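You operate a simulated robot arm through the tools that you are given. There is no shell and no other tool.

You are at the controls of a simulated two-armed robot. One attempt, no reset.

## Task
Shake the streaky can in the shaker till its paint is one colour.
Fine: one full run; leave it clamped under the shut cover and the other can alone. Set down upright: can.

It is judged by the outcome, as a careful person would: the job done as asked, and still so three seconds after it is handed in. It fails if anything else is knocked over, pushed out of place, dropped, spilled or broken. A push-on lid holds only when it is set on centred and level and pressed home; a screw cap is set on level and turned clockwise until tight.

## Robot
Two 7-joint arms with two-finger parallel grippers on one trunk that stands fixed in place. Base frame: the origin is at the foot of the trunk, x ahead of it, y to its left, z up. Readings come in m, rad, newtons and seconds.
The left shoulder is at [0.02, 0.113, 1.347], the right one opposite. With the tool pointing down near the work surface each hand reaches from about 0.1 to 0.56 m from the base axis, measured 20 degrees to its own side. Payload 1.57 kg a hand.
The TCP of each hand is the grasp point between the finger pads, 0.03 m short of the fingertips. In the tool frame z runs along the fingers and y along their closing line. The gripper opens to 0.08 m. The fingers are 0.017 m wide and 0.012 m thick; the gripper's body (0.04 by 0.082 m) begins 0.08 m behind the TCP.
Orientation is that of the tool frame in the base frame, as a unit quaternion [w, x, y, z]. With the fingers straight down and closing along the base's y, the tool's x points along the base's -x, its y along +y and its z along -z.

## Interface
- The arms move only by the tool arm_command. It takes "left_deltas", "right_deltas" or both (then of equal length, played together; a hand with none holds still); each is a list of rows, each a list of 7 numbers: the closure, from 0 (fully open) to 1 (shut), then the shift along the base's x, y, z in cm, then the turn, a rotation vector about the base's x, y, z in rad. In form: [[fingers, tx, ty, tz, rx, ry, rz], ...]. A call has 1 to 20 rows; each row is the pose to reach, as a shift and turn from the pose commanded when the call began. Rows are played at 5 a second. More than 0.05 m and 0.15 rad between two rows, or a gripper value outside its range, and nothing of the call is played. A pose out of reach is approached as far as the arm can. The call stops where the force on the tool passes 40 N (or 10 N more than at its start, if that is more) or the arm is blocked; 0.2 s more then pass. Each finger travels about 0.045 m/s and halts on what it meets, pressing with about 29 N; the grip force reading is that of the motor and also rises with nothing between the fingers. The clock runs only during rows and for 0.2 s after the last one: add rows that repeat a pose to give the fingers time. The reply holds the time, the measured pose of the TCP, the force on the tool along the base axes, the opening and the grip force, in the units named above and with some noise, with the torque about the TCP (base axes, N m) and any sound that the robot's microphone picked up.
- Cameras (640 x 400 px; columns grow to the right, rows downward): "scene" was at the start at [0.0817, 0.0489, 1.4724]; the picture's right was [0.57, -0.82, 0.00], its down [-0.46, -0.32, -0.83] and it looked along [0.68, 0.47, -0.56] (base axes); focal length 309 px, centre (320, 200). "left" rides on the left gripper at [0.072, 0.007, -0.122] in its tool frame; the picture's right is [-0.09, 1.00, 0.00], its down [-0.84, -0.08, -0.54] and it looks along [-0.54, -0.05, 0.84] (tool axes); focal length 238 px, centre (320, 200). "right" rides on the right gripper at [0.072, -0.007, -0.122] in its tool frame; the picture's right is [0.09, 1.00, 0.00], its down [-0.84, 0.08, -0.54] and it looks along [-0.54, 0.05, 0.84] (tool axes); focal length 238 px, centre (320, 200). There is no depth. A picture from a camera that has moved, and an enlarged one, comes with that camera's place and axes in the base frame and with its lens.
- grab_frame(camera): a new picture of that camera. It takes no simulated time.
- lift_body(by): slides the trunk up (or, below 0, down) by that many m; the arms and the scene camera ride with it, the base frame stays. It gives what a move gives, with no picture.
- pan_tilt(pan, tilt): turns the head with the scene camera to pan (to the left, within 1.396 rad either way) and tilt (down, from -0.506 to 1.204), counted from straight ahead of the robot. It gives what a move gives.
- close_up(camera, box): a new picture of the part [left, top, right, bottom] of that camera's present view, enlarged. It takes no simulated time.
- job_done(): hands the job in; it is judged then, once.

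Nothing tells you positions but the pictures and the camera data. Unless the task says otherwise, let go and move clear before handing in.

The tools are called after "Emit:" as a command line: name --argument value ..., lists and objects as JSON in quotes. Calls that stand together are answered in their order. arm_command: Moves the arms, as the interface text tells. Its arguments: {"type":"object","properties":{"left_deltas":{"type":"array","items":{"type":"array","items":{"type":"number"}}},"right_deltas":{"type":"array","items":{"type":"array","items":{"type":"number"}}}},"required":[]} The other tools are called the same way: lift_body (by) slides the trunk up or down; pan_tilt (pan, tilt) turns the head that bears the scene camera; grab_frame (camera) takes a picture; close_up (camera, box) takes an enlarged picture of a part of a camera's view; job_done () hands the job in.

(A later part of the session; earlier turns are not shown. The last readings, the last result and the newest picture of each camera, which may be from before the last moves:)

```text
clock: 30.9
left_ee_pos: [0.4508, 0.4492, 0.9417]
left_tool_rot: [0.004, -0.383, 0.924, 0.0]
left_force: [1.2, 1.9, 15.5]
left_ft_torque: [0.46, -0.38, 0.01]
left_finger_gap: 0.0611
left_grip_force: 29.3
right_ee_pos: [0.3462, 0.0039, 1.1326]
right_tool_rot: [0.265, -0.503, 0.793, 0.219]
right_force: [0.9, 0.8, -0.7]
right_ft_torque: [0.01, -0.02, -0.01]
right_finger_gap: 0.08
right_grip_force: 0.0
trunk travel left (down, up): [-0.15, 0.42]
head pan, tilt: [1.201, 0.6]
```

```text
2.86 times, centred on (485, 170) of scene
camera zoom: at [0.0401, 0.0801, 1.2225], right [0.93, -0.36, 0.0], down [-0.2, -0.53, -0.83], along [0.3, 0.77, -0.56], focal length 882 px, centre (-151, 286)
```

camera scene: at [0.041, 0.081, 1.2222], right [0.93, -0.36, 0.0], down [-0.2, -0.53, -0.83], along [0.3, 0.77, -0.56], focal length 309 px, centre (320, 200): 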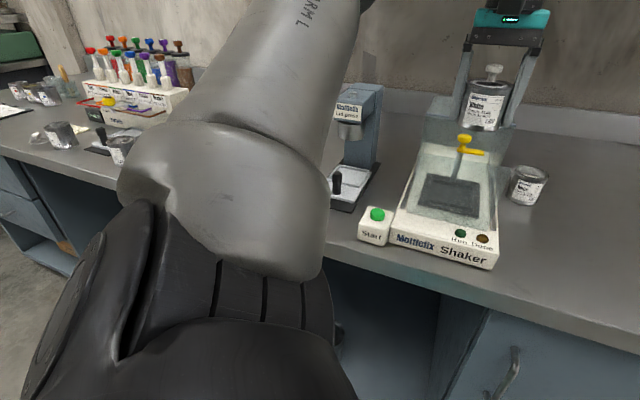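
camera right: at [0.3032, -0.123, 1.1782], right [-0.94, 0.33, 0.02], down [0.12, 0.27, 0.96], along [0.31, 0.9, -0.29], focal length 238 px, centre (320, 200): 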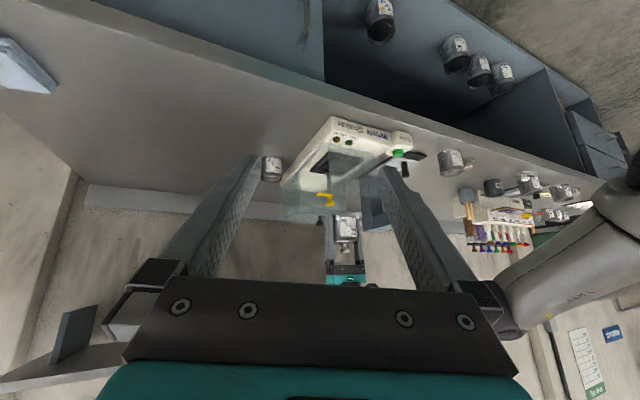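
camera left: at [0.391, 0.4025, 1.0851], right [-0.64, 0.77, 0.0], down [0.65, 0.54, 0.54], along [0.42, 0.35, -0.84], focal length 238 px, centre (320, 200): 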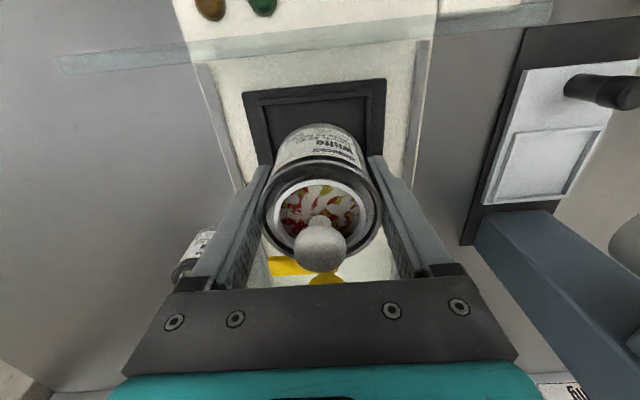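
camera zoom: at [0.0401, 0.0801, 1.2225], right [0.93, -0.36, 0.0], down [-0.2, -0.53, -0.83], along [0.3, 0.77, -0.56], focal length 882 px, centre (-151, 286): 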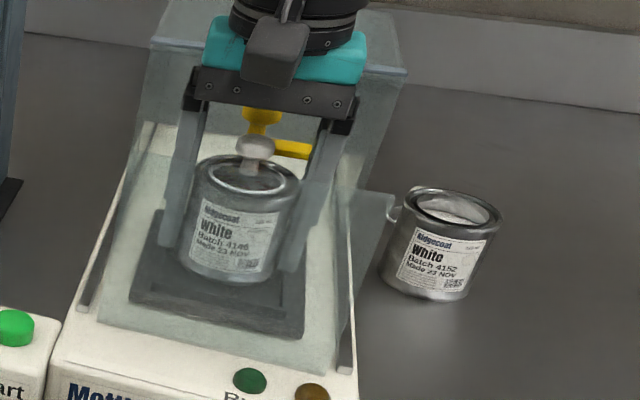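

Contact came 1 cm early with a torque showing it is at the can's rear bottom edge – it is touching the rear fence of the cradle. I'll lift slightly and look before shifting forward.

Emit:
arm_command --left_deltas '[[1, 0, 0, 0.5, 0, 0, 0], [1, 0, 0, 1.0, 0, 0, 0]]'

Emit:
close_up --camera "left" --box '[220, 50, 420, 190]'

Emit:
close_up --camera "scene" --box '[430, 130, 510, 230]'

Emit:
close_up --camera "right" --box '[330, 140, 380, 200]'

```text
clock: 31.5
left_ee_pos: [0.4478, 0.45, 0.9489]
left_tool_rot: [0.0, -0.384, 0.923, 0.001]
left_force: [0.3, -0.3, -1.7]
left_ft_torque: [-0.01, 0.03, -0.02]
left_finger_gap: 0.0612
left_grip_force: 29.0
right_ee_pos: [0.346, 0.0046, 1.1317]
right_tool_rot: [0.263, -0.502, 0.794, 0.219]
right_force: [-0.4, -0.3, -0.2]
right_ft_torque: [0.0, -0.03, 0.01]
right_finger_gap: 0.08
right_grip_force: 0.1
trunk travel left (down, up): [-0.15, 0.42]
head pan, tilt: [1.201, 0.6]
```

```text
2.86 times, centred on (320, 120) of left
camera zoom: at [0.3909, 0.4039, 1.0711], right [-0.64, 0.77, 0.0], down [0.65, 0.54, 0.54], along [0.42, 0.35, -0.84], focal length 681 px, centre (320, 429)
```

zoom: 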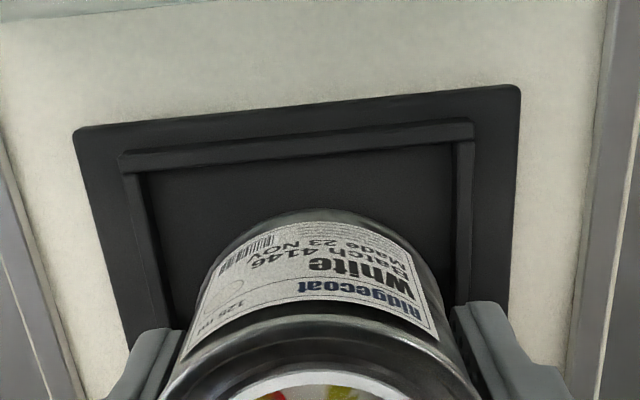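

```text
4.00 times, centred on (470, 180) of scene
camera zoom: at [0.0412, 0.081, 1.2221], right [0.93, -0.36, 0.0], down [-0.2, -0.53, -0.82], along [0.3, 0.77, -0.57], focal length 1235 px, centre (-280, 280)
```

zoom: 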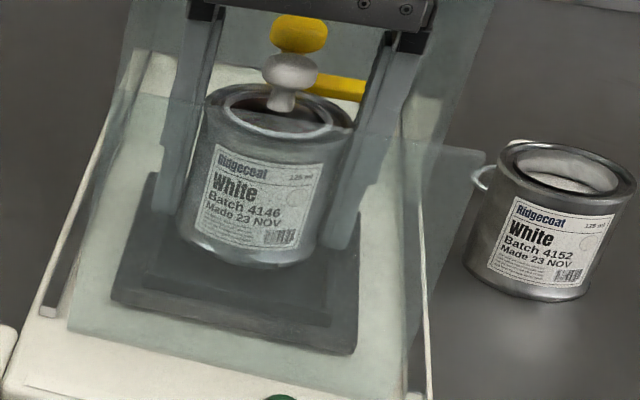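

```text
6.67 times, centred on (355, 170) of right
camera zoom: at [0.3033, -0.1231, 1.1781], right [-0.94, 0.33, 0.02], down [0.12, 0.27, 0.96], along [0.31, 0.9, -0.29], focal length 1589 px, centre (87, 400)
```

zoom: 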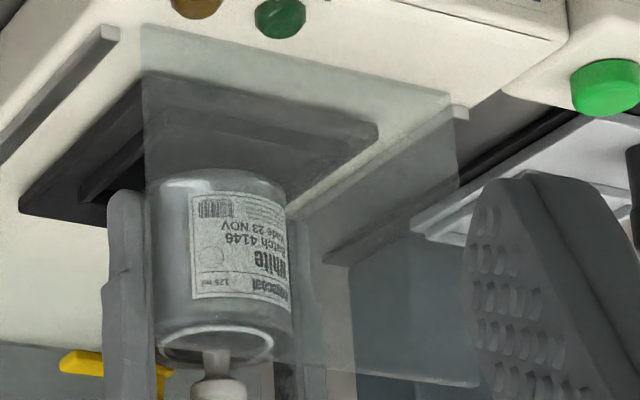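

Emit:
grab_frame --camera "left"

Emit:
close_up --camera "left" --box '[220, 150, 420, 300]'

```text
taken
camera left: at [0.3909, 0.4039, 1.0711], right [-0.64, 0.77, 0.0], down [0.65, 0.54, 0.54], along [0.42, 0.35, -0.84], focal length 238 px, centre (320, 200)
```

left: 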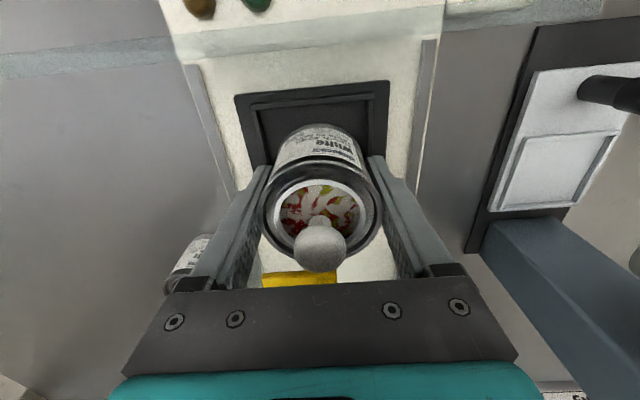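

```text
2.67 times, centred on (320, 225) of left
camera zoom: at [0.3909, 0.4039, 1.0711], right [-0.64, 0.77, 0.0], down [0.65, 0.54, 0.54], along [0.42, 0.35, -0.84], focal length 636 px, centre (320, 133)
```

zoom: 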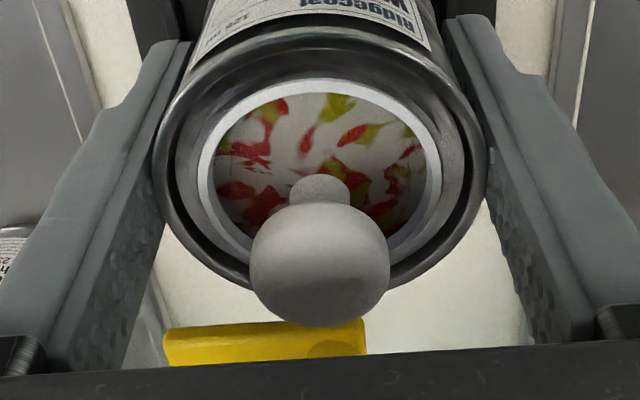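

Re-measuring, the plate top itself is at z≈0.896, so the earlier contact was simply the can's base reaching the cradle floor; the can is centred inside the raised fence. I'll set it down gently and open the fingers.

Emit:
arm_command --left_deltas '[[1, 0, 0, -0.4, 0, 0, 0], [1, 0, 0, -0.7, 0, 0, 0], [1, 0, 0, -0.8, 0, 0, 0]]'

Emit:
close_up --camera "right" --box '[330, 140, 380, 200]'

```text
clock: 32.3
left_ee_pos: [0.4464, 0.4504, 0.9389]
left_tool_rot: [0.001, -0.383, 0.924, 0.001]
left_force: [-0.1, -1.3, -1.1]
left_ft_torque: [-0.02, 0.01, -0.03]
left_finger_gap: 0.0613
left_grip_force: 29.2
right_ee_pos: [0.3469, 0.004, 1.1313]
right_tool_rot: [0.264, -0.502, 0.794, 0.218]
right_force: [-0.5, 0.8, -0.1]
right_ft_torque: [-0.01, 0.0, 0.02]
right_finger_gap: 0.08
right_grip_force: 0.0
trunk travel left (down, up): [-0.15, 0.42]
head pan, tilt: [1.201, 0.6]
```

```text
6.67 times, centred on (355, 170) of right
camera zoom: at [0.3032, -0.123, 1.1782], right [-0.94, 0.33, 0.02], down [0.12, 0.27, 0.96], along [0.31, 0.9, -0.29], focal length 1589 px, centre (87, 400)
```

zoom: 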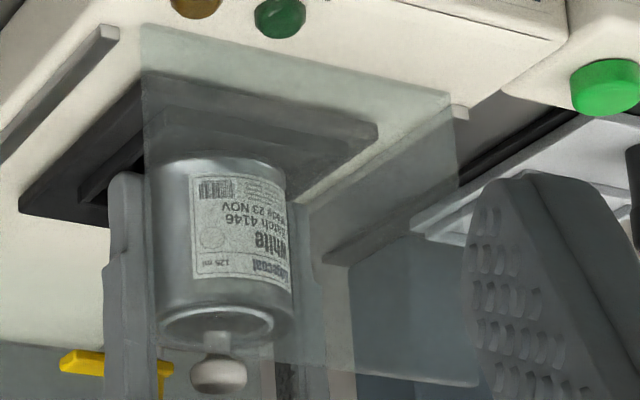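

Emit:
arm_command --left_deltas '[[1, 0, 0, -0.15, 0, 0, 0], [1, 0, 0, -0.3, 0, 0, 0]]'

```text
clock: 32.9
left_ee_pos: [0.448, 0.4497, 0.9393]
left_tool_rot: [0.002, -0.384, 0.924, -0.001]
left_force: [-2.6, 0.9, 8.3]
left_ft_torque: [0.17, 0.38, 0.06]
left_finger_gap: 0.0612
left_grip_force: 29.0
right_ee_pos: [0.3453, 0.0029, 1.1312]
right_tool_rot: [0.265, -0.502, 0.794, 0.219]
right_force: [-0.2, -0.3, 0.2]
right_ft_torque: [-0.01, 0.01, 0.0]
right_finger_gap: 0.08
right_grip_force: 0.0
trunk travel left (down, up): [-0.15, 0.42]
head pan, tilt: [1.201, 0.6]
```

Emit:
close_up --camera "left" --box '[220, 60, 420, 200]'

Emit:
close_up --camera "scene" --box '[430, 140, 510, 230]'

Emit:
close_up --camera "right" --box '[330, 145, 380, 190]'

```text
2.86 times, centred on (320, 130) of left
camera zoom: at [0.3904, 0.4033, 1.0623], right [-0.64, 0.77, 0.0], down [0.64, 0.54, 0.55], along [0.42, 0.35, -0.84], focal length 681 px, centre (320, 400)
```

zoom: 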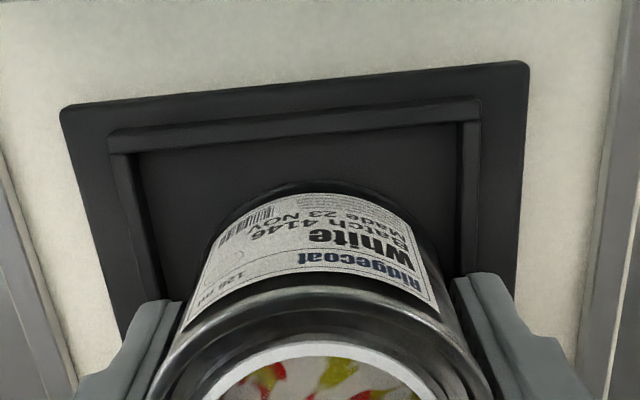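

```text
4.44 times, centred on (470, 185) of scene
camera zoom: at [0.0403, 0.0804, 1.2224], right [0.93, -0.36, 0.0], down [-0.2, -0.53, -0.83], along [0.3, 0.77, -0.56], focal length 1372 px, centre (-347, 267)
```

zoom: 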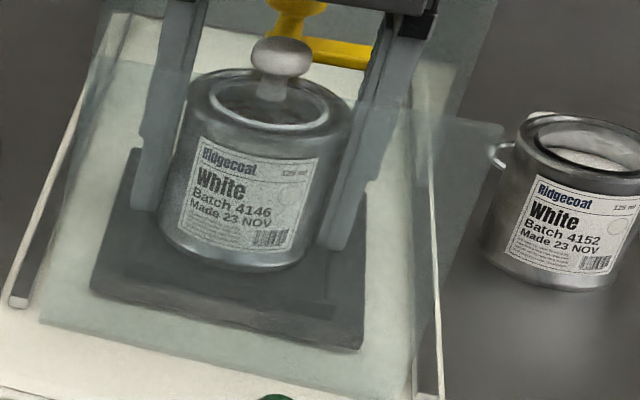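

```text
8.89 times, centred on (355, 168) of right
camera zoom: at [0.3025, -0.1236, 1.1785], right [-0.94, 0.33, 0.02], down [0.12, 0.27, 0.96], along [0.31, 0.9, -0.29], focal length 2119 px, centre (9, 489)
```

zoom: 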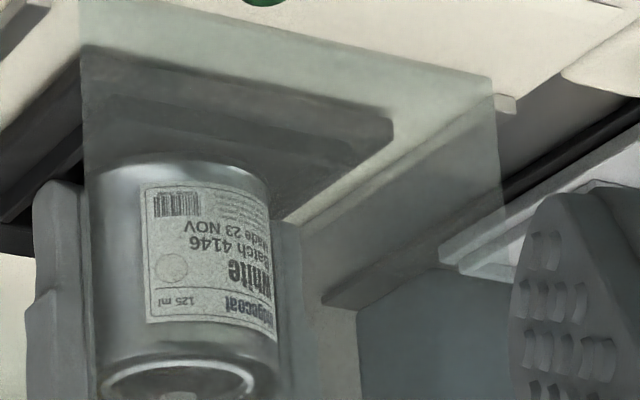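

The can sits inside the fence. Opening the fingers now.

Emit:
arm_command --left_deltas '[[0.7, 0, 0, 0, 0, 0, 0], [0.4, 0, 0, 0, 0, 0, 0], [0, 0, 0, 0, 0, 0, 0], [0, 0, 0, 0, 0, 0, 0]]'

Emit:
grab_frame --camera "left"

Emit:
close_up --camera "scene" --box '[430, 110, 530, 230]'

```text
clock: 33.9
left_ee_pos: [0.4485, 0.4483, 0.9396]
left_tool_rot: [0.003, -0.383, 0.924, -0.001]
left_force: [6.1, -2.9, 12.9]
left_ft_torque: [0.23, 0.26, -0.03]
left_finger_gap: 0.0743
left_grip_force: 0.0
right_ee_pos: [0.346, 0.0033, 1.1325]
right_tool_rot: [0.264, -0.502, 0.794, 0.219]
right_force: [0.6, 0.9, -0.6]
right_ft_torque: [-0.01, 0.0, -0.01]
right_finger_gap: 0.0801
right_grip_force: 0.1
trunk travel left (down, up): [-0.15, 0.42]
head pan, tilt: [1.201, 0.6]
```

```text
taken
camera left: at [0.3913, 0.4021, 1.0622], right [-0.64, 0.77, 0.0], down [0.64, 0.54, 0.55], along [0.42, 0.35, -0.84], focal length 238 px, centre (320, 200)
```

left: 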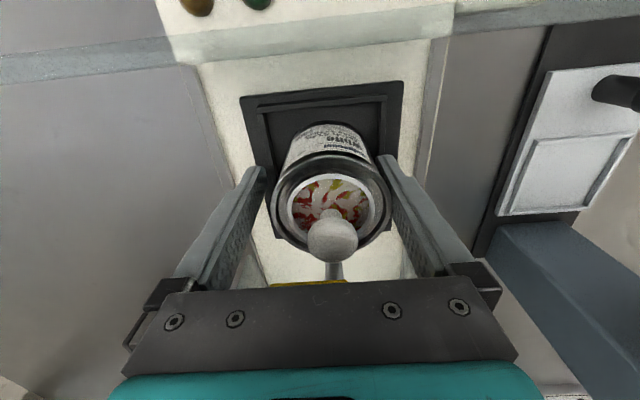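

```text
3.33 times, centred on (480, 170) of scene
camera zoom: at [0.0409, 0.0797, 1.2224], right [0.93, -0.36, 0.0], down [-0.2, -0.53, -0.83], along [0.3, 0.77, -0.56], focal length 1029 px, centre (-213, 300)
```

zoom: 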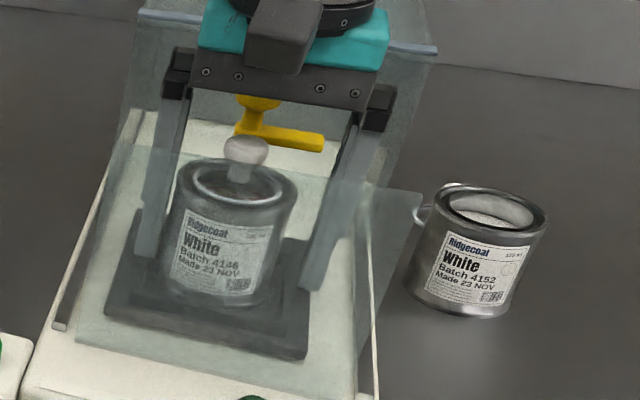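

The left fingertip is resting on the fence top, so I'll raise a few mm to free it and let the fingers finish opening.

Emit:
arm_command --left_deltas '[[0, 0, 0, 0.3, 0, 0, 0], [0, 0, 0, 0.5, 0, 0, 0], [0, 0, 0, 0.5, 0, 0, 0]]'

Emit:
grab_frame --camera "left"

Emit:
close_up --camera "scene" --box '[430, 110, 530, 230]'

```text
clock: 34.7
left_ee_pos: [0.4481, 0.4505, 0.9424]
left_tool_rot: [0.0, -0.383, 0.924, 0.001]
left_force: [0.5, 0.5, 0.6]
left_ft_torque: [0.0, -0.02, 0.02]
left_finger_gap: 0.0798
left_grip_force: 0.0
right_ee_pos: [0.3473, 0.0038, 1.1322]
right_tool_rot: [0.264, -0.503, 0.794, 0.218]
right_force: [-1.4, -0.1, -0.1]
right_ft_torque: [0.01, -0.03, -0.03]
right_finger_gap: 0.08
right_grip_force: 0.0
trunk travel left (down, up): [-0.15, 0.42]
head pan, tilt: [1.201, 0.6]
```

```text
taken
camera left: at [0.3903, 0.4037, 1.0661], right [-0.64, 0.77, 0.0], down [0.65, 0.54, 0.54], along [0.42, 0.35, -0.84], focal length 238 px, centre (320, 200)
```

left: 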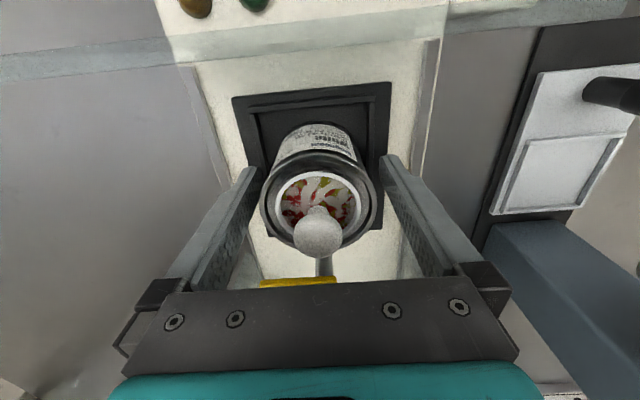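

```text
3.33 times, centred on (480, 170) of scene
camera zoom: at [0.041, 0.081, 1.2222], right [0.93, -0.36, 0.0], down [-0.2, -0.53, -0.83], along [0.3, 0.77, -0.56], focal length 1029 px, centre (-213, 300)
```

zoom: 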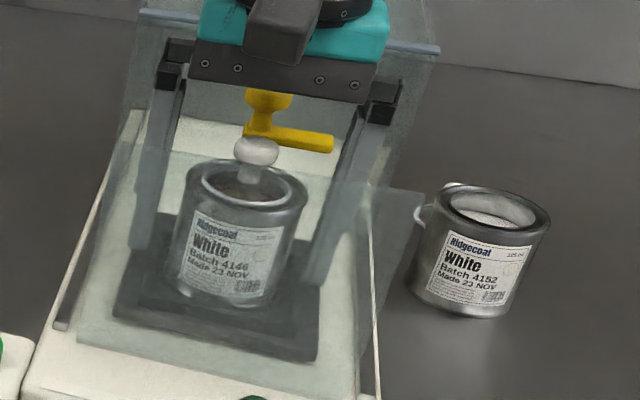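

Emit:
arm_command --left_deltas '[[0, 0, 0, 2, 0, 0, 0], [0, 0, 0, 5, 0, 0, 0], [0, 0, 0, 8, 0, 0, 0], [0, 0, 0, 11, 0, 0, 0], [0, -2, -2, 13, 0, 0, 0], [0, -4.5, -4.5, 14, 0, 0, 0]]'

Emit:
grab_frame --camera "left"

Emit:
close_up --camera "scene" --box '[420, 80, 530, 240]'

Emit:
close_up --camera "right" --box '[320, 130, 390, 230]'

```text
clock: 36.1
left_ee_pos: [0.4038, 0.4039, 1.0828]
left_tool_rot: [0.001, -0.383, 0.924, 0.001]
left_force: [0.3, -0.3, -0.5]
left_ft_torque: [-0.02, -0.01, 0.04]
left_finger_gap: 0.08
left_grip_force: 0.1
right_ee_pos: [0.3469, 0.004, 1.1314]
right_tool_rot: [0.264, -0.503, 0.794, 0.218]
right_force: [-0.9, 0.3, 0.8]
right_ft_torque: [0.01, -0.01, 0.0]
right_finger_gap: 0.0801
right_grip_force: 0.0
trunk travel left (down, up): [-0.15, 0.42]
head pan, tilt: [1.201, 0.6]
```

```text
taken
camera left: at [0.3467, 0.3581, 1.2066], right [-0.64, 0.77, 0.0], down [0.65, 0.54, 0.54], along [0.42, 0.35, -0.84], focal length 238 px, centre (320, 200)
```

left: 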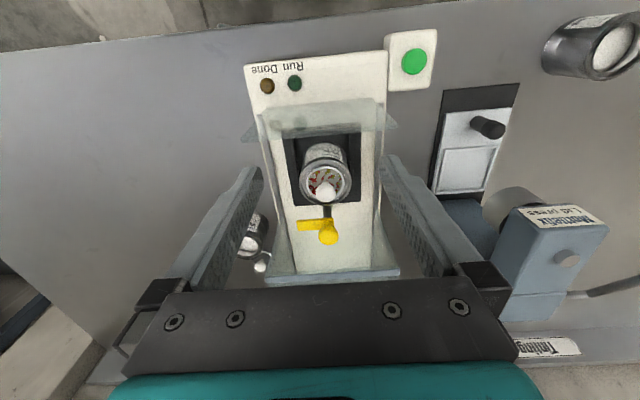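

```text
2.50 times, centred on (475, 160) of scene
camera zoom: at [0.0406, 0.0808, 1.2222], right [0.93, -0.36, 0.0], down [-0.2, -0.53, -0.83], along [0.3, 0.77, -0.56], focal length 772 px, centre (-68, 300)
```

zoom: 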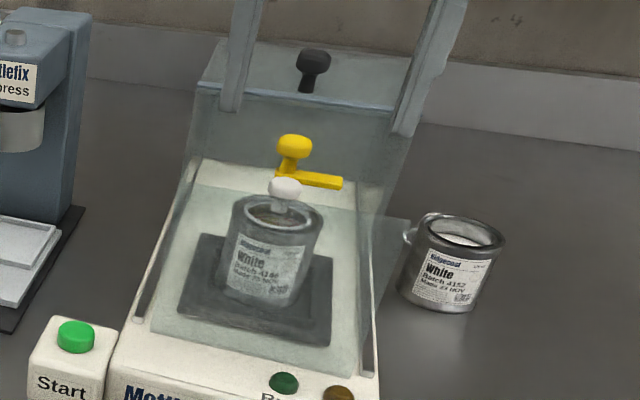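

```text
4.00 times, centred on (355, 180) of right
camera zoom: at [0.3028, -0.1233, 1.1783], right [-0.94, 0.33, 0.02], down [0.12, 0.27, 0.96], along [0.31, 0.9, -0.29], focal length 953 px, centre (180, 280)
```

zoom: 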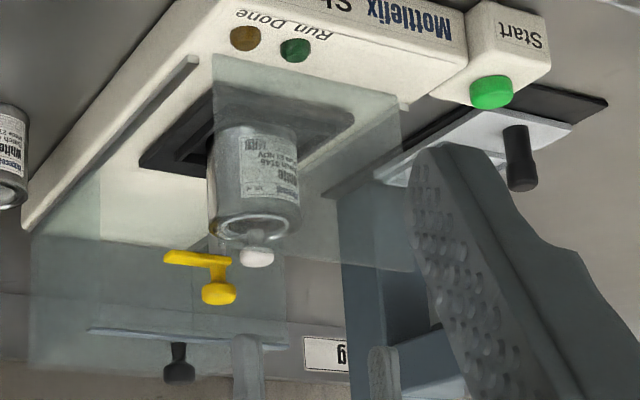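

The can stands upright inside the cradle. Now a close look at the clamp bar relative to the can.

Emit:
close_up --camera "left" --box '[260, 110, 400, 280]'

Emit:
close_up --camera "right" --box '[330, 150, 380, 215]'

Emit:
close_up --camera "scene" --box '[440, 120, 530, 220]'

```text
2.35 times, centred on (330, 195) of left
camera zoom: at [0.3467, 0.3581, 1.2066], right [-0.64, 0.77, 0.0], down [0.65, 0.54, 0.54], along [0.42, 0.35, -0.84], focal length 561 px, centre (296, 212)
```

zoom: 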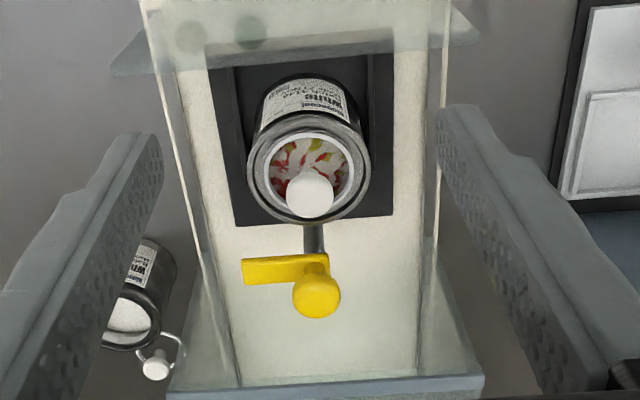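

```text
6.15 times, centred on (355, 182) of right
camera zoom: at [0.3028, -0.1233, 1.1783], right [-0.94, 0.33, 0.02], down [0.12, 0.27, 0.96], along [0.31, 0.9, -0.29], focal length 1467 px, centre (105, 308)
```

zoom: 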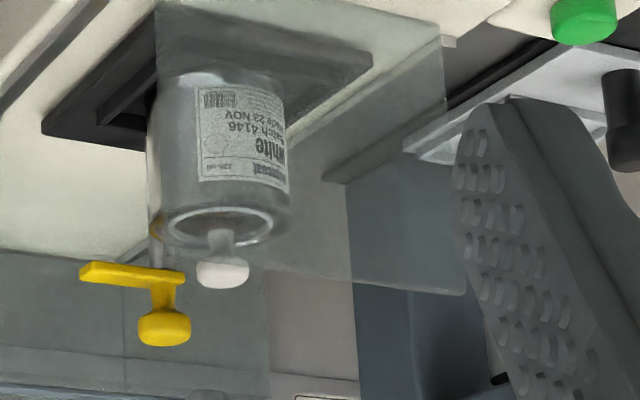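

```text
4.00 times, centred on (485, 170) of scene
camera zoom: at [0.0406, 0.0808, 1.2222], right [0.93, -0.36, 0.0], down [-0.2, -0.53, -0.83], along [0.3, 0.77, -0.56], focal length 1235 px, centre (-340, 320)
```

zoom: 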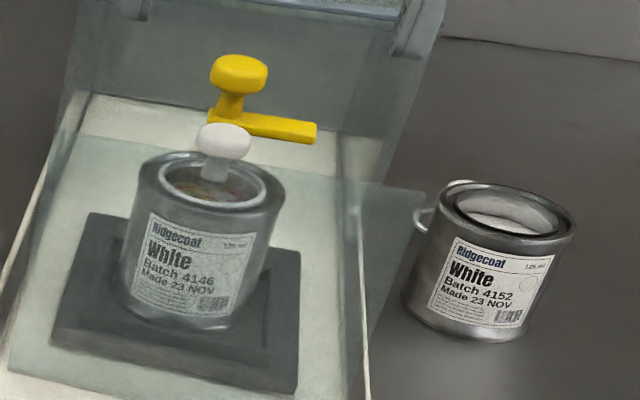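

The can's rim is at z≈0.961 and the bar's underside at ≈0.9645, so the bar swings clockwise (from right to front) just over the rim. I'll close the fingers and test the reach behind the bar at safe height.

Emit:
arm_command --left_deltas '[[0.5, 2.5, 1.5, 0, 0, 0, 0], [1, 5, 3, 0, 0, 0, 0], [1, 7.5, 4.7, 0, 0, 0, 0], [1, 10, 6.5, 0, 0, 0, 0], [1, 11.6, 7.7, 0, 0, 0, 0], [1, 11.6, 7.7, 0, 0, 0, 0]]'

Emit:
grab_frame --camera "scene"

Emit:
grab_frame --camera "left"

```text
clock: 37.5
left_ee_pos: [0.4757, 0.4513, 1.074]
left_tool_rot: [0.001, -0.384, 0.923, 0.001]
left_force: [0.3, 0.4, 0.8]
left_ft_torque: [0.0, 0.01, -0.01]
left_finger_gap: 0.0
left_grip_force: 20.9
left hand out of reach, approached as far as the arm can: row 3, 4, 5, 6
right_ee_pos: [0.347, 0.0044, 1.1318]
right_tool_rot: [0.264, -0.502, 0.794, 0.218]
right_force: [-0.5, 0.3, 0.4]
right_ft_torque: [0.04, -0.03, 0.0]
right_finger_gap: 0.0801
right_grip_force: 0.0
trunk travel left (down, up): [-0.15, 0.42]
head pan, tilt: [1.201, 0.6]
```

```text
taken
camera scene: at [0.041, 0.0809, 1.2222], right [0.93, -0.36, 0.0], down [-0.2, -0.53, -0.83], along [0.3, 0.77, -0.56], focal length 309 px, centre (320, 200)
```

scene: 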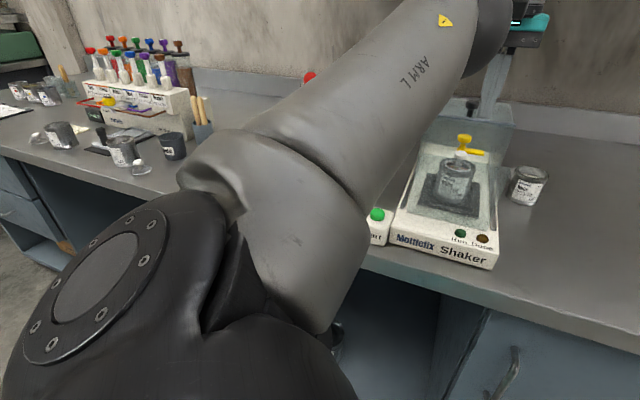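

```text
taken
camera left: at [0.4185, 0.4053, 1.1982], right [-0.64, 0.77, 0.0], down [0.65, 0.54, 0.54], along [0.42, 0.35, -0.84], focal length 238 px, centre (320, 200)
```

left: 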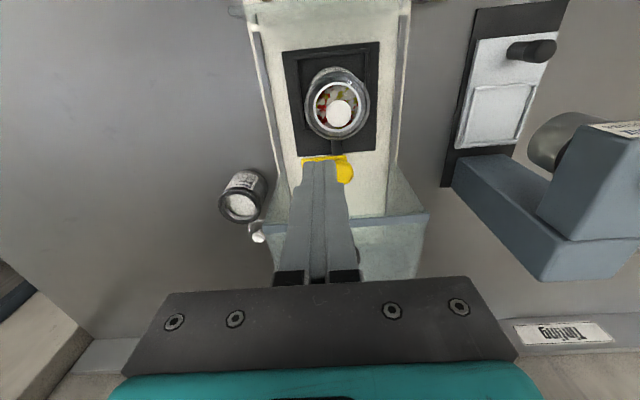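

With the tool straight down the arm stops short at radius ≈0.655. I'll tilt the fingers outward (at safe height) to gain reach.

Emit:
arm_command --left_deltas '[[1, 0, 0, 0, 0.09, -0.09, 0], [1, 0, 0, 0, 0.18, -0.18, 0], [1, 0, 0, 0, 0.27, -0.27, 0], [1, 0, 0, 0, 0.36, -0.36, 0], [1, 0, 0, 0, 0.36, -0.36, 0]]'

Emit:
grab_frame --camera "scene"

Emit:
grab_frame --camera "left"

```text
clock: 38.7
left_ee_pos: [0.4747, 0.4513, 1.0739]
left_tool_rot: [0.234, -0.371, 0.893, 0.097]
left_force: [0.5, 0.1, 0.8]
left_ft_torque: [-0.01, -0.01, 0.02]
left_finger_gap: 0.0
left_grip_force: 21.3
right_ee_pos: [0.3472, 0.0044, 1.1328]
right_tool_rot: [0.264, -0.504, 0.793, 0.219]
right_force: [0.1, 0.2, -0.2]
right_ft_torque: [-0.01, 0.0, -0.02]
right_finger_gap: 0.0803
right_grip_force: 0.0
trunk travel left (down, up): [-0.15, 0.42]
head pan, tilt: [1.201, 0.6]
```

```text
taken
camera scene: at [0.041, 0.0809, 1.2222], right [0.93, -0.36, 0.0], down [-0.2, -0.53, -0.83], along [0.3, 0.77, -0.56], focal length 309 px, centre (320, 200)
```

scene: 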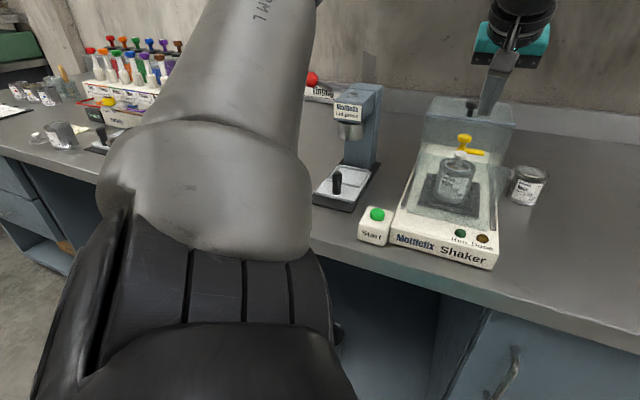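

```text
taken
camera left: at [0.3837, 0.3702, 1.1464], right [-0.65, 0.76, 0.04], down [0.38, 0.27, 0.88], along [0.66, 0.59, -0.47], focal length 238 px, centre (320, 200)
```

left: 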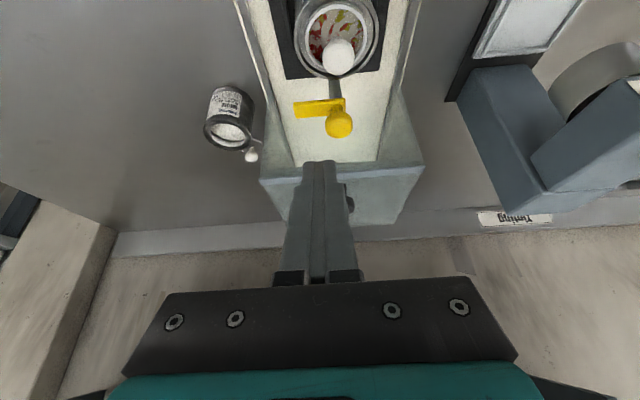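

Emit:
arm_command --left_deltas '[[1, 2, 1.1, 0, 0, 0, 0], [1, 4.15, 2.25, 0, 0, 0, 0], [1, 4.15, 2.25, -1, 0, 0, 0]]'

Emit:
grab_frame --camera "left"

Emit:
close_up --camera "scene" --box '[400, 0, 560, 240]'

Emit:
close_up --camera "right" --box '[310, 130, 410, 260]'

```text
clock: 39.5
left_ee_pos: [0.5194, 0.4743, 1.0632]
left_tool_rot: [0.234, -0.371, 0.894, 0.097]
left_force: [0.4, 0.0, 0.3]
left_ft_torque: [-0.03, 0.0, 0.01]
left_finger_gap: 0.0002
left_grip_force: 21.1
right_ee_pos: [0.3461, 0.0037, 1.1312]
right_tool_rot: [0.264, -0.502, 0.794, 0.218]
right_force: [-0.9, -0.7, 0.4]
right_ft_torque: [0.0, 0.0, 0.02]
right_finger_gap: 0.0802
right_grip_force: 0.1
trunk travel left (down, up): [-0.15, 0.42]
head pan, tilt: [1.201, 0.6]
```

```text
taken
camera left: at [0.426, 0.3924, 1.1365], right [-0.65, 0.76, 0.04], down [0.38, 0.27, 0.88], along [0.66, 0.59, -0.47], focal length 238 px, centre (320, 200)
```

left: 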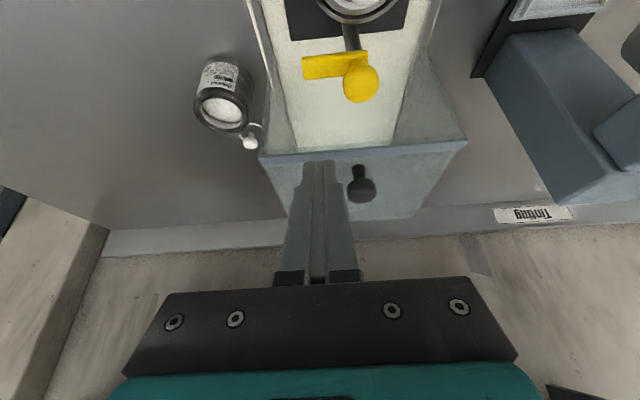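

```text
1.67 times, centred on (480, 120) of scene
camera zoom: at [0.041, 0.081, 1.2222], right [0.93, -0.36, 0.0], down [-0.2, -0.53, -0.83], along [0.3, 0.77, -0.56], focal length 515 px, centre (53, 333)
```

zoom: 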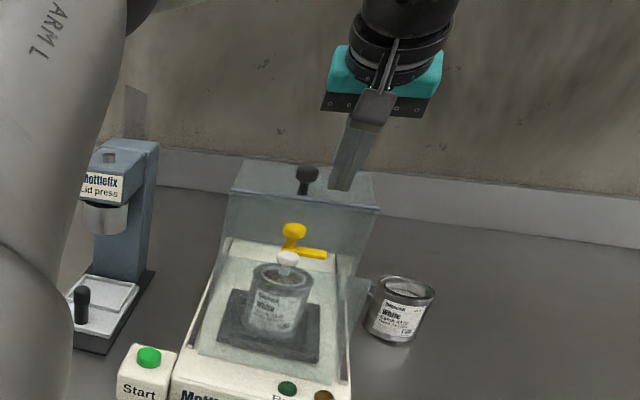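

```text
3.08 times, centred on (360, 195) of right
camera zoom: at [0.3031, -0.1231, 1.1782], right [-0.94, 0.33, 0.02], down [0.12, 0.27, 0.96], along [0.31, 0.9, -0.29], focal length 733 px, centre (197, 215)
```

zoom: 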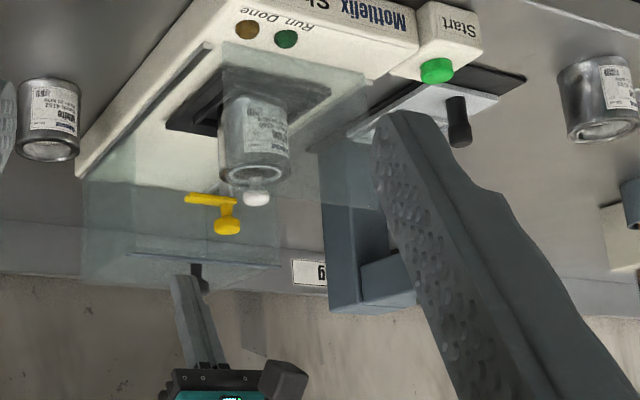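

Tilted about 30°, the hand reaches easily. I'll lower the closed fingertips behind the bar's right end.

Emit:
arm_command --left_deltas '[[1, -0.1, 0.25, -1.5, 0, 0, 0], [1, -0.1, 0.25, -3, 0, 0, 0], [1, -0.1, 0.25, -4.5, 0, 0, 0], [1, -0.1, 0.25, -5, 0, 0, 0]]'

Emit:
close_up --camera "left" --box '[240, 0, 440, 230]'

Emit:
close_up --camera "scene" --box '[430, 60, 550, 200]'

Emit:
close_up --camera "right" --box '[320, 150, 380, 240]'

```text
clock: 40.3
left_ee_pos: [0.5171, 0.4749, 1.0353]
left_tool_rot: [0.246, -0.37, 0.891, 0.096]
left_force: [-14.5, -11.6, 5.5]
left_ft_torque: [-0.05, 0.26, 0.08]
left_finger_gap: 0.0
left_grip_force: 20.8
right_ee_pos: [0.3449, 0.0019, 1.1316]
right_tool_rot: [0.266, -0.503, 0.792, 0.22]
right_force: [0.0, 0.0, 0.9]
right_ft_torque: [-0.01, -0.01, -0.01]
right_finger_gap: 0.08
right_grip_force: 0.0
trunk travel left (down, up): [-0.15, 0.42]
head pan, tilt: [1.201, 0.6]
stopped in row 4 (left hand): the force on the tool passed its limit at 49 N (the readings are from after the stop); the commanded pose is now the measured one
```

```text
1.74 times, centred on (340, 115) of left
camera zoom: at [0.423, 0.3924, 1.1044], right [-0.65, 0.76, 0.04], down [0.36, 0.27, 0.89], along [0.67, 0.59, -0.45], focal length 414 px, centre (285, 348)
```

zoom: 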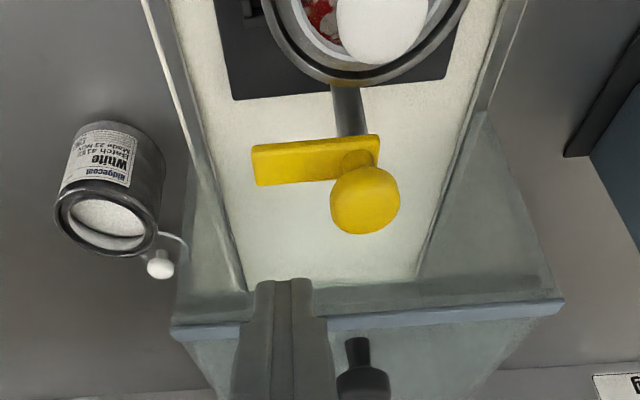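

```text
2.86 times, centred on (490, 130) of scene
camera zoom: at [0.0384, 0.0788, 1.2224], right [0.93, -0.36, 0.0], down [-0.2, -0.53, -0.83], along [0.3, 0.77, -0.56], focal length 882 px, centre (-166, 400)
```

zoom: 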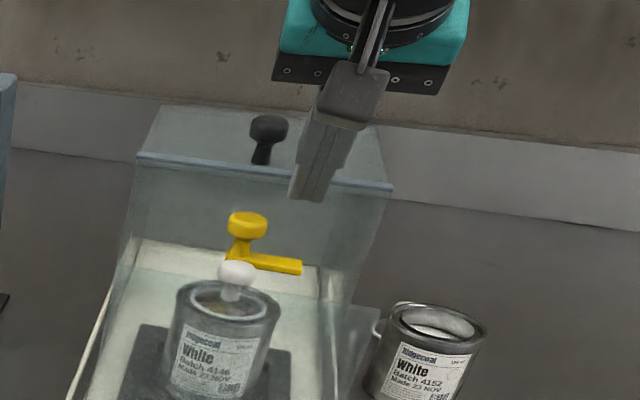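

```text
4.44 times, centred on (350, 195) of right
camera zoom: at [0.3006, -0.1251, 1.1786], right [-0.94, 0.33, 0.02], down [0.12, 0.27, 0.96], along [0.31, 0.9, -0.29], focal length 1059 px, centre (187, 222)
```

zoom: 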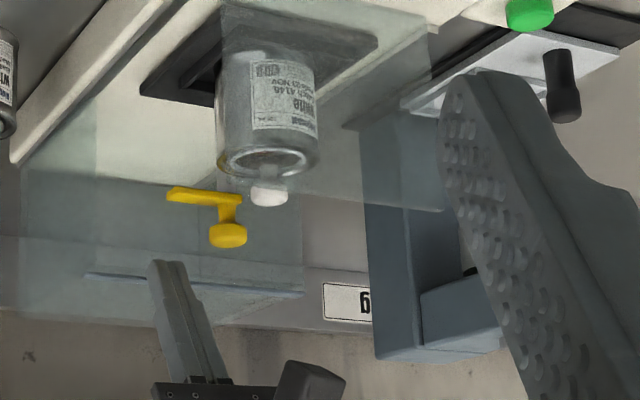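

The fingertips touched the hood's front edge, which sits nearer (radius ≈0.725, z≈1.016) than I had thought. I'll back off, shift 6 mm toward the robot and go down again with clearance on both sides.

Emit:
arm_command --left_deltas '[[1, -0.2, -0.2, 0.5, 0, 0, 0], [1, -0.44, -0.44, 0.5, 0, 0, 0], [1, -0.44, -0.44, -0.7, 0, 0, 0], [1, -0.44, -0.44, -1.7, 0, 0, 0], [1, -0.44, -0.44, -2.5, 0, 0, 0]]'

Emit:
close_up --camera "left" --box '[240, 0, 440, 230]'

Emit:
close_up --camera "scene" --box '[430, 60, 550, 200]'

Emit:
close_up --camera "right" --box '[320, 150, 380, 240]'

```text
clock: 41.5
left_ee_pos: [0.5157, 0.4741, 1.0069]
left_tool_rot: [0.247, -0.37, 0.89, 0.097]
left_force: [0.9, -0.3, 0.4]
left_ft_torque: [0.01, 0.01, 0.01]
left_finger_gap: 0.0
left_grip_force: 21.9
right_ee_pos: [0.3467, 0.0037, 1.1317]
right_tool_rot: [0.264, -0.503, 0.794, 0.218]
right_force: [-0.5, -0.8, 0.8]
right_ft_torque: [-0.01, -0.03, -0.01]
right_finger_gap: 0.0798
right_grip_force: 0.2
trunk travel left (down, up): [-0.15, 0.42]
head pan, tilt: [1.201, 0.6]
```

```text
1.74 times, centred on (340, 115) of left
camera zoom: at [0.421, 0.392, 1.077], right [-0.65, 0.76, 0.04], down [0.36, 0.27, 0.89], along [0.67, 0.59, -0.45], focal length 414 px, centre (285, 348)
```

zoom: 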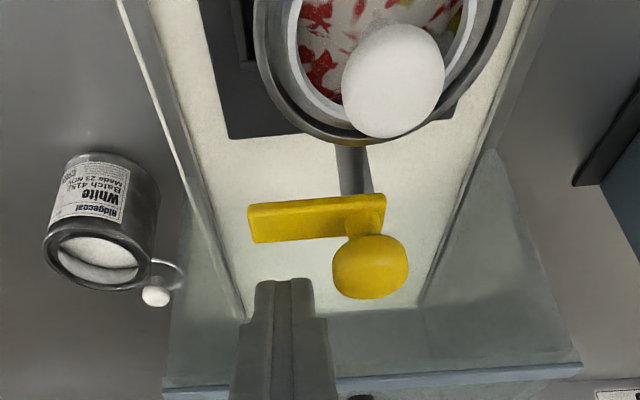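

```text
2.86 times, centred on (490, 130) of scene
camera zoom: at [0.041, 0.081, 1.2222], right [0.93, -0.36, 0.0], down [-0.2, -0.53, -0.82], along [0.3, 0.77, -0.57], focal length 882 px, centre (-166, 400)
```

zoom: 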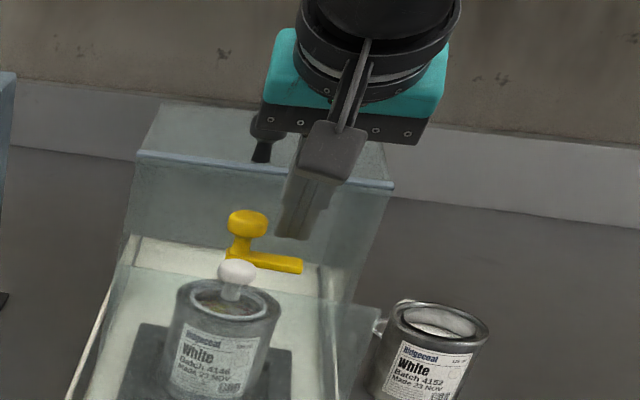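

```text
4.44 times, centred on (350, 195) of right
camera zoom: at [0.3032, -0.123, 1.1782], right [-0.94, 0.33, 0.02], down [0.12, 0.27, 0.96], along [0.31, 0.9, -0.29], focal length 1059 px, centre (187, 222)
```

zoom: 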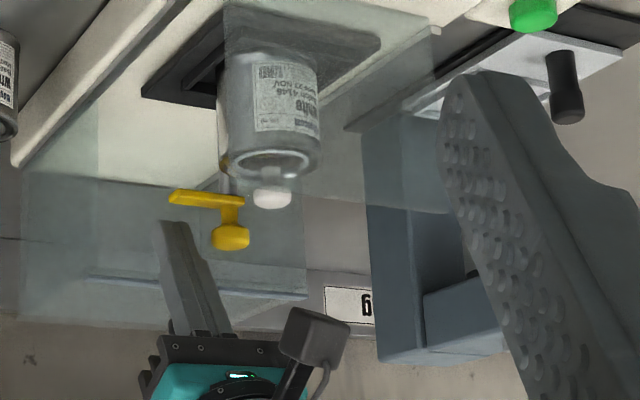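

Emit:
arm_command --left_deltas '[[1, -0.28, -0.28, 0, 0, 0, 0], [1, -0.28, -0.28, -0.5, 0, 0, 0], [1, -0.28, -0.28, -1.0, 0, 0, 0], [1, -0.28, -0.28, -1.25, 0, 0, 0]]'

Emit:
close_up --camera "left" --box '[240, 0, 440, 230]'

Emit:
close_up --camera "scene" --box '[440, 80, 530, 190]'

Emit:
close_up --camera "right" --box '[325, 160, 375, 230]'

```text
clock: 42.5
left_ee_pos: [0.5122, 0.4705, 0.9952]
left_tool_rot: [0.246, -0.371, 0.89, 0.097]
left_force: [-0.8, 0.1, 0.8]
left_ft_torque: [0.0, 0.0, -0.02]
left_finger_gap: 0.0002
left_grip_force: 21.2
right_ee_pos: [0.3467, 0.0042, 1.1307]
right_tool_rot: [0.264, -0.503, 0.793, 0.219]
right_force: [-0.1, 0.6, 0.0]
right_ft_torque: [-0.04, -0.03, -0.03]
right_finger_gap: 0.0801
right_grip_force: 0.0
trunk travel left (down, up): [-0.15, 0.42]
head pan, tilt: [1.201, 0.6]
```

```text
1.74 times, centred on (340, 115) of left
camera zoom: at [0.4187, 0.3885, 1.0644], right [-0.65, 0.76, 0.04], down [0.36, 0.27, 0.89], along [0.67, 0.59, -0.45], focal length 414 px, centre (285, 348)
```

zoom: 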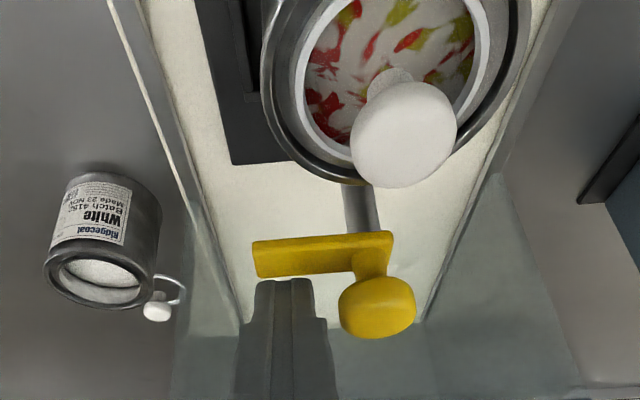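

```text
3.64 times, centred on (485, 135) of scene
camera zoom: at [0.041, 0.0809, 1.2222], right [0.93, -0.36, 0.0], down [-0.2, -0.53, -0.83], along [0.3, 0.77, -0.56], focal length 1123 px, centre (-280, 436)
```

zoom: 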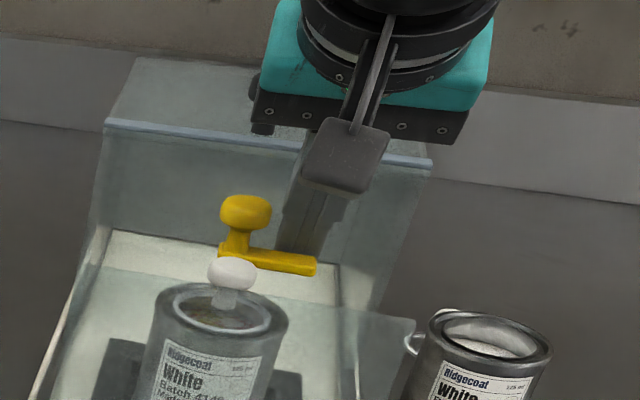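

```text
5.71 times, centred on (350, 195) of right
camera zoom: at [0.3031, -0.1231, 1.1782], right [-0.94, 0.33, 0.02], down [0.12, 0.27, 0.96], along [0.31, 0.9, -0.29], focal length 1362 px, centre (149, 229)
```

zoom: 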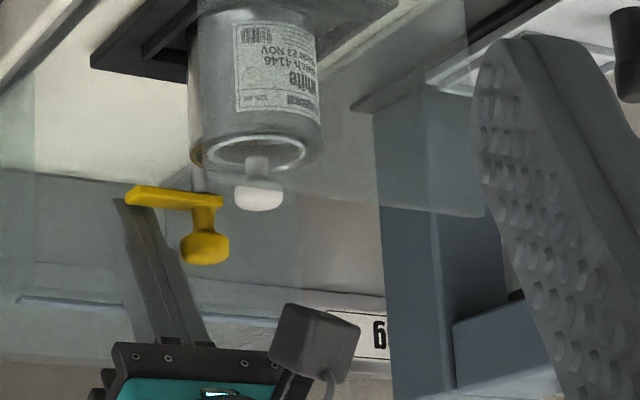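

The tips are right behind the bar's end. I'll start pulling the bar round toward the front along an arc about the post, watching the force.

Emit:
arm_command --left_deltas '[[1, -0.24, -0.24, 0, 0, 0, 0], [1, -0.4, -0.5, 0, 0, 0, 0], [1, -0.57, -0.77, 0, 0, 0, 0], [1, -0.75, -1.02, 0, 0, 0, 0], [1, -0.93, -1.27, 0, 0, 0, 0]]'

Emit:
close_up --camera "left" --box '[240, 0, 440, 230]'

Emit:
close_up --camera "right" --box '[325, 160, 375, 230]'

```text
clock: 43.7
left_ee_pos: [0.5025, 0.457, 0.9954]
left_tool_rot: [0.246, -0.37, 0.891, 0.096]
left_force: [0.3, 2.0, -0.1]
left_ft_torque: [-0.01, 0.01, 0.01]
left_finger_gap: 0.0
left_grip_force: 20.8
right_ee_pos: [0.3471, 0.0046, 1.1317]
right_tool_rot: [0.265, -0.503, 0.794, 0.218]
right_force: [0.3, 0.6, 0.4]
right_ft_torque: [0.0, 0.0, 0.01]
right_finger_gap: 0.0802
right_grip_force: 0.1
trunk travel left (down, up): [-0.15, 0.42]
head pan, tilt: [1.201, 0.6]
```

```text
1.74 times, centred on (340, 115) of left
camera zoom: at [0.4091, 0.3757, 1.0648], right [-0.65, 0.76, 0.04], down [0.36, 0.27, 0.89], along [0.67, 0.59, -0.45], focal length 414 px, centre (285, 348)
```

zoom: 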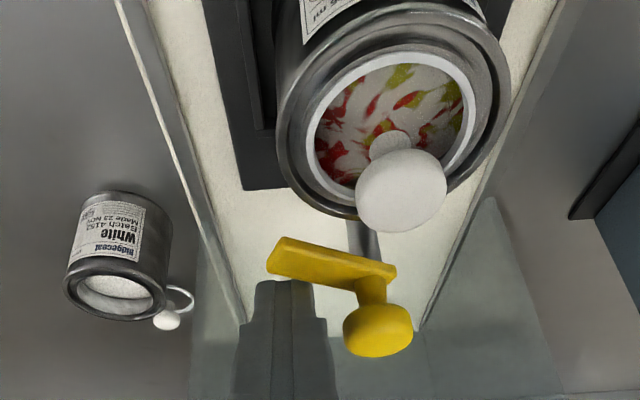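

```text
5.71 times, centred on (350, 195) of right
camera zoom: at [0.3032, -0.1231, 1.1782], right [-0.94, 0.33, 0.02], down [0.12, 0.27, 0.96], along [0.31, 0.9, -0.29], focal length 1362 px, centre (149, 229)
```

zoom: 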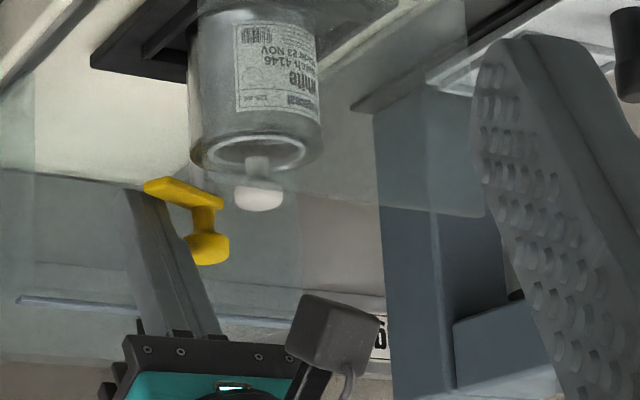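

The bar turns freely with about 2 N. Continuing the arc.

Emit:
arm_command --left_deltas '[[1, -0.22, -0.17, 0, 0, 0, 0], [1, -0.44, -0.33, 0, 0, 0, 0], [1, -0.67, -0.47, 0, 0, 0, 0], [1, -0.9, -0.6, 0, 0, 0, 0], [1, -1.15, -0.7, 0, 0, 0, 0], [1, -1.39, -0.8, 0, 0, 0, 0]]'

Emit:
close_up --camera "left" --box '[240, 0, 440, 230]'

Emit:
close_up --camera "right" --box '[325, 160, 375, 230]'

Emit:
close_up --camera "scene" --box '[440, 80, 530, 190]'

```text
clock: 45.1
left_ee_pos: [0.4884, 0.4506, 0.996]
left_tool_rot: [0.245, -0.371, 0.89, 0.096]
left_force: [1.2, 0.1, 1.2]
left_ft_torque: [0.03, -0.02, -0.04]
left_finger_gap: 0.0
left_grip_force: 20.8
right_ee_pos: [0.3465, 0.0041, 1.1315]
right_tool_rot: [0.264, -0.503, 0.793, 0.219]
right_force: [0.3, 0.1, 0.8]
right_ft_torque: [-0.01, 0.0, 0.02]
right_finger_gap: 0.0802
right_grip_force: 0.1
trunk travel left (down, up): [-0.15, 0.42]
head pan, tilt: [1.201, 0.6]
```

```text
1.74 times, centred on (340, 115) of left
camera zoom: at [0.395, 0.3677, 1.0641], right [-0.65, 0.76, 0.04], down [0.36, 0.27, 0.89], along [0.67, 0.59, -0.45], focal length 414 px, centre (285, 348)
```

zoom: 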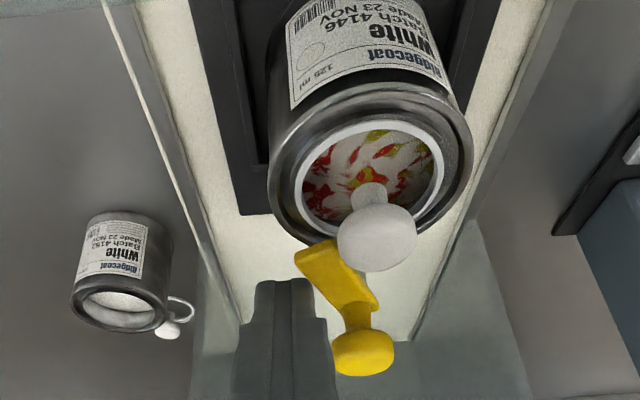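

```text
5.71 times, centred on (350, 195) of right
camera zoom: at [0.3032, -0.1231, 1.1782], right [-0.94, 0.33, 0.02], down [0.12, 0.27, 0.96], along [0.31, 0.9, -0.29], focal length 1362 px, centre (149, 229)
```

zoom: 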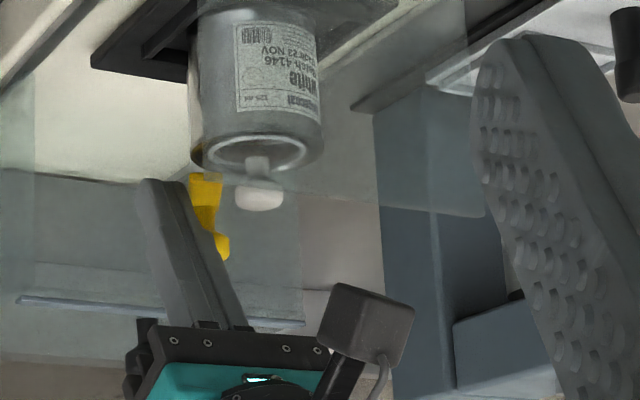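

```text
3.64 times, centred on (485, 135) of scene
camera zoom: at [0.041, 0.0809, 1.2222], right [0.93, -0.36, 0.0], down [-0.2, -0.53, -0.83], along [0.3, 0.77, -0.56], focal length 1123 px, centre (-280, 436)
```

zoom: 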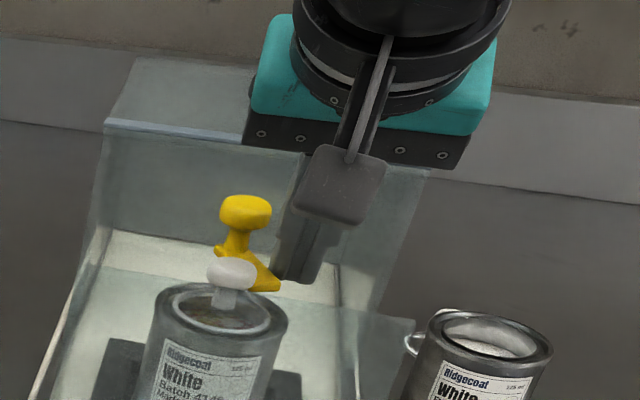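

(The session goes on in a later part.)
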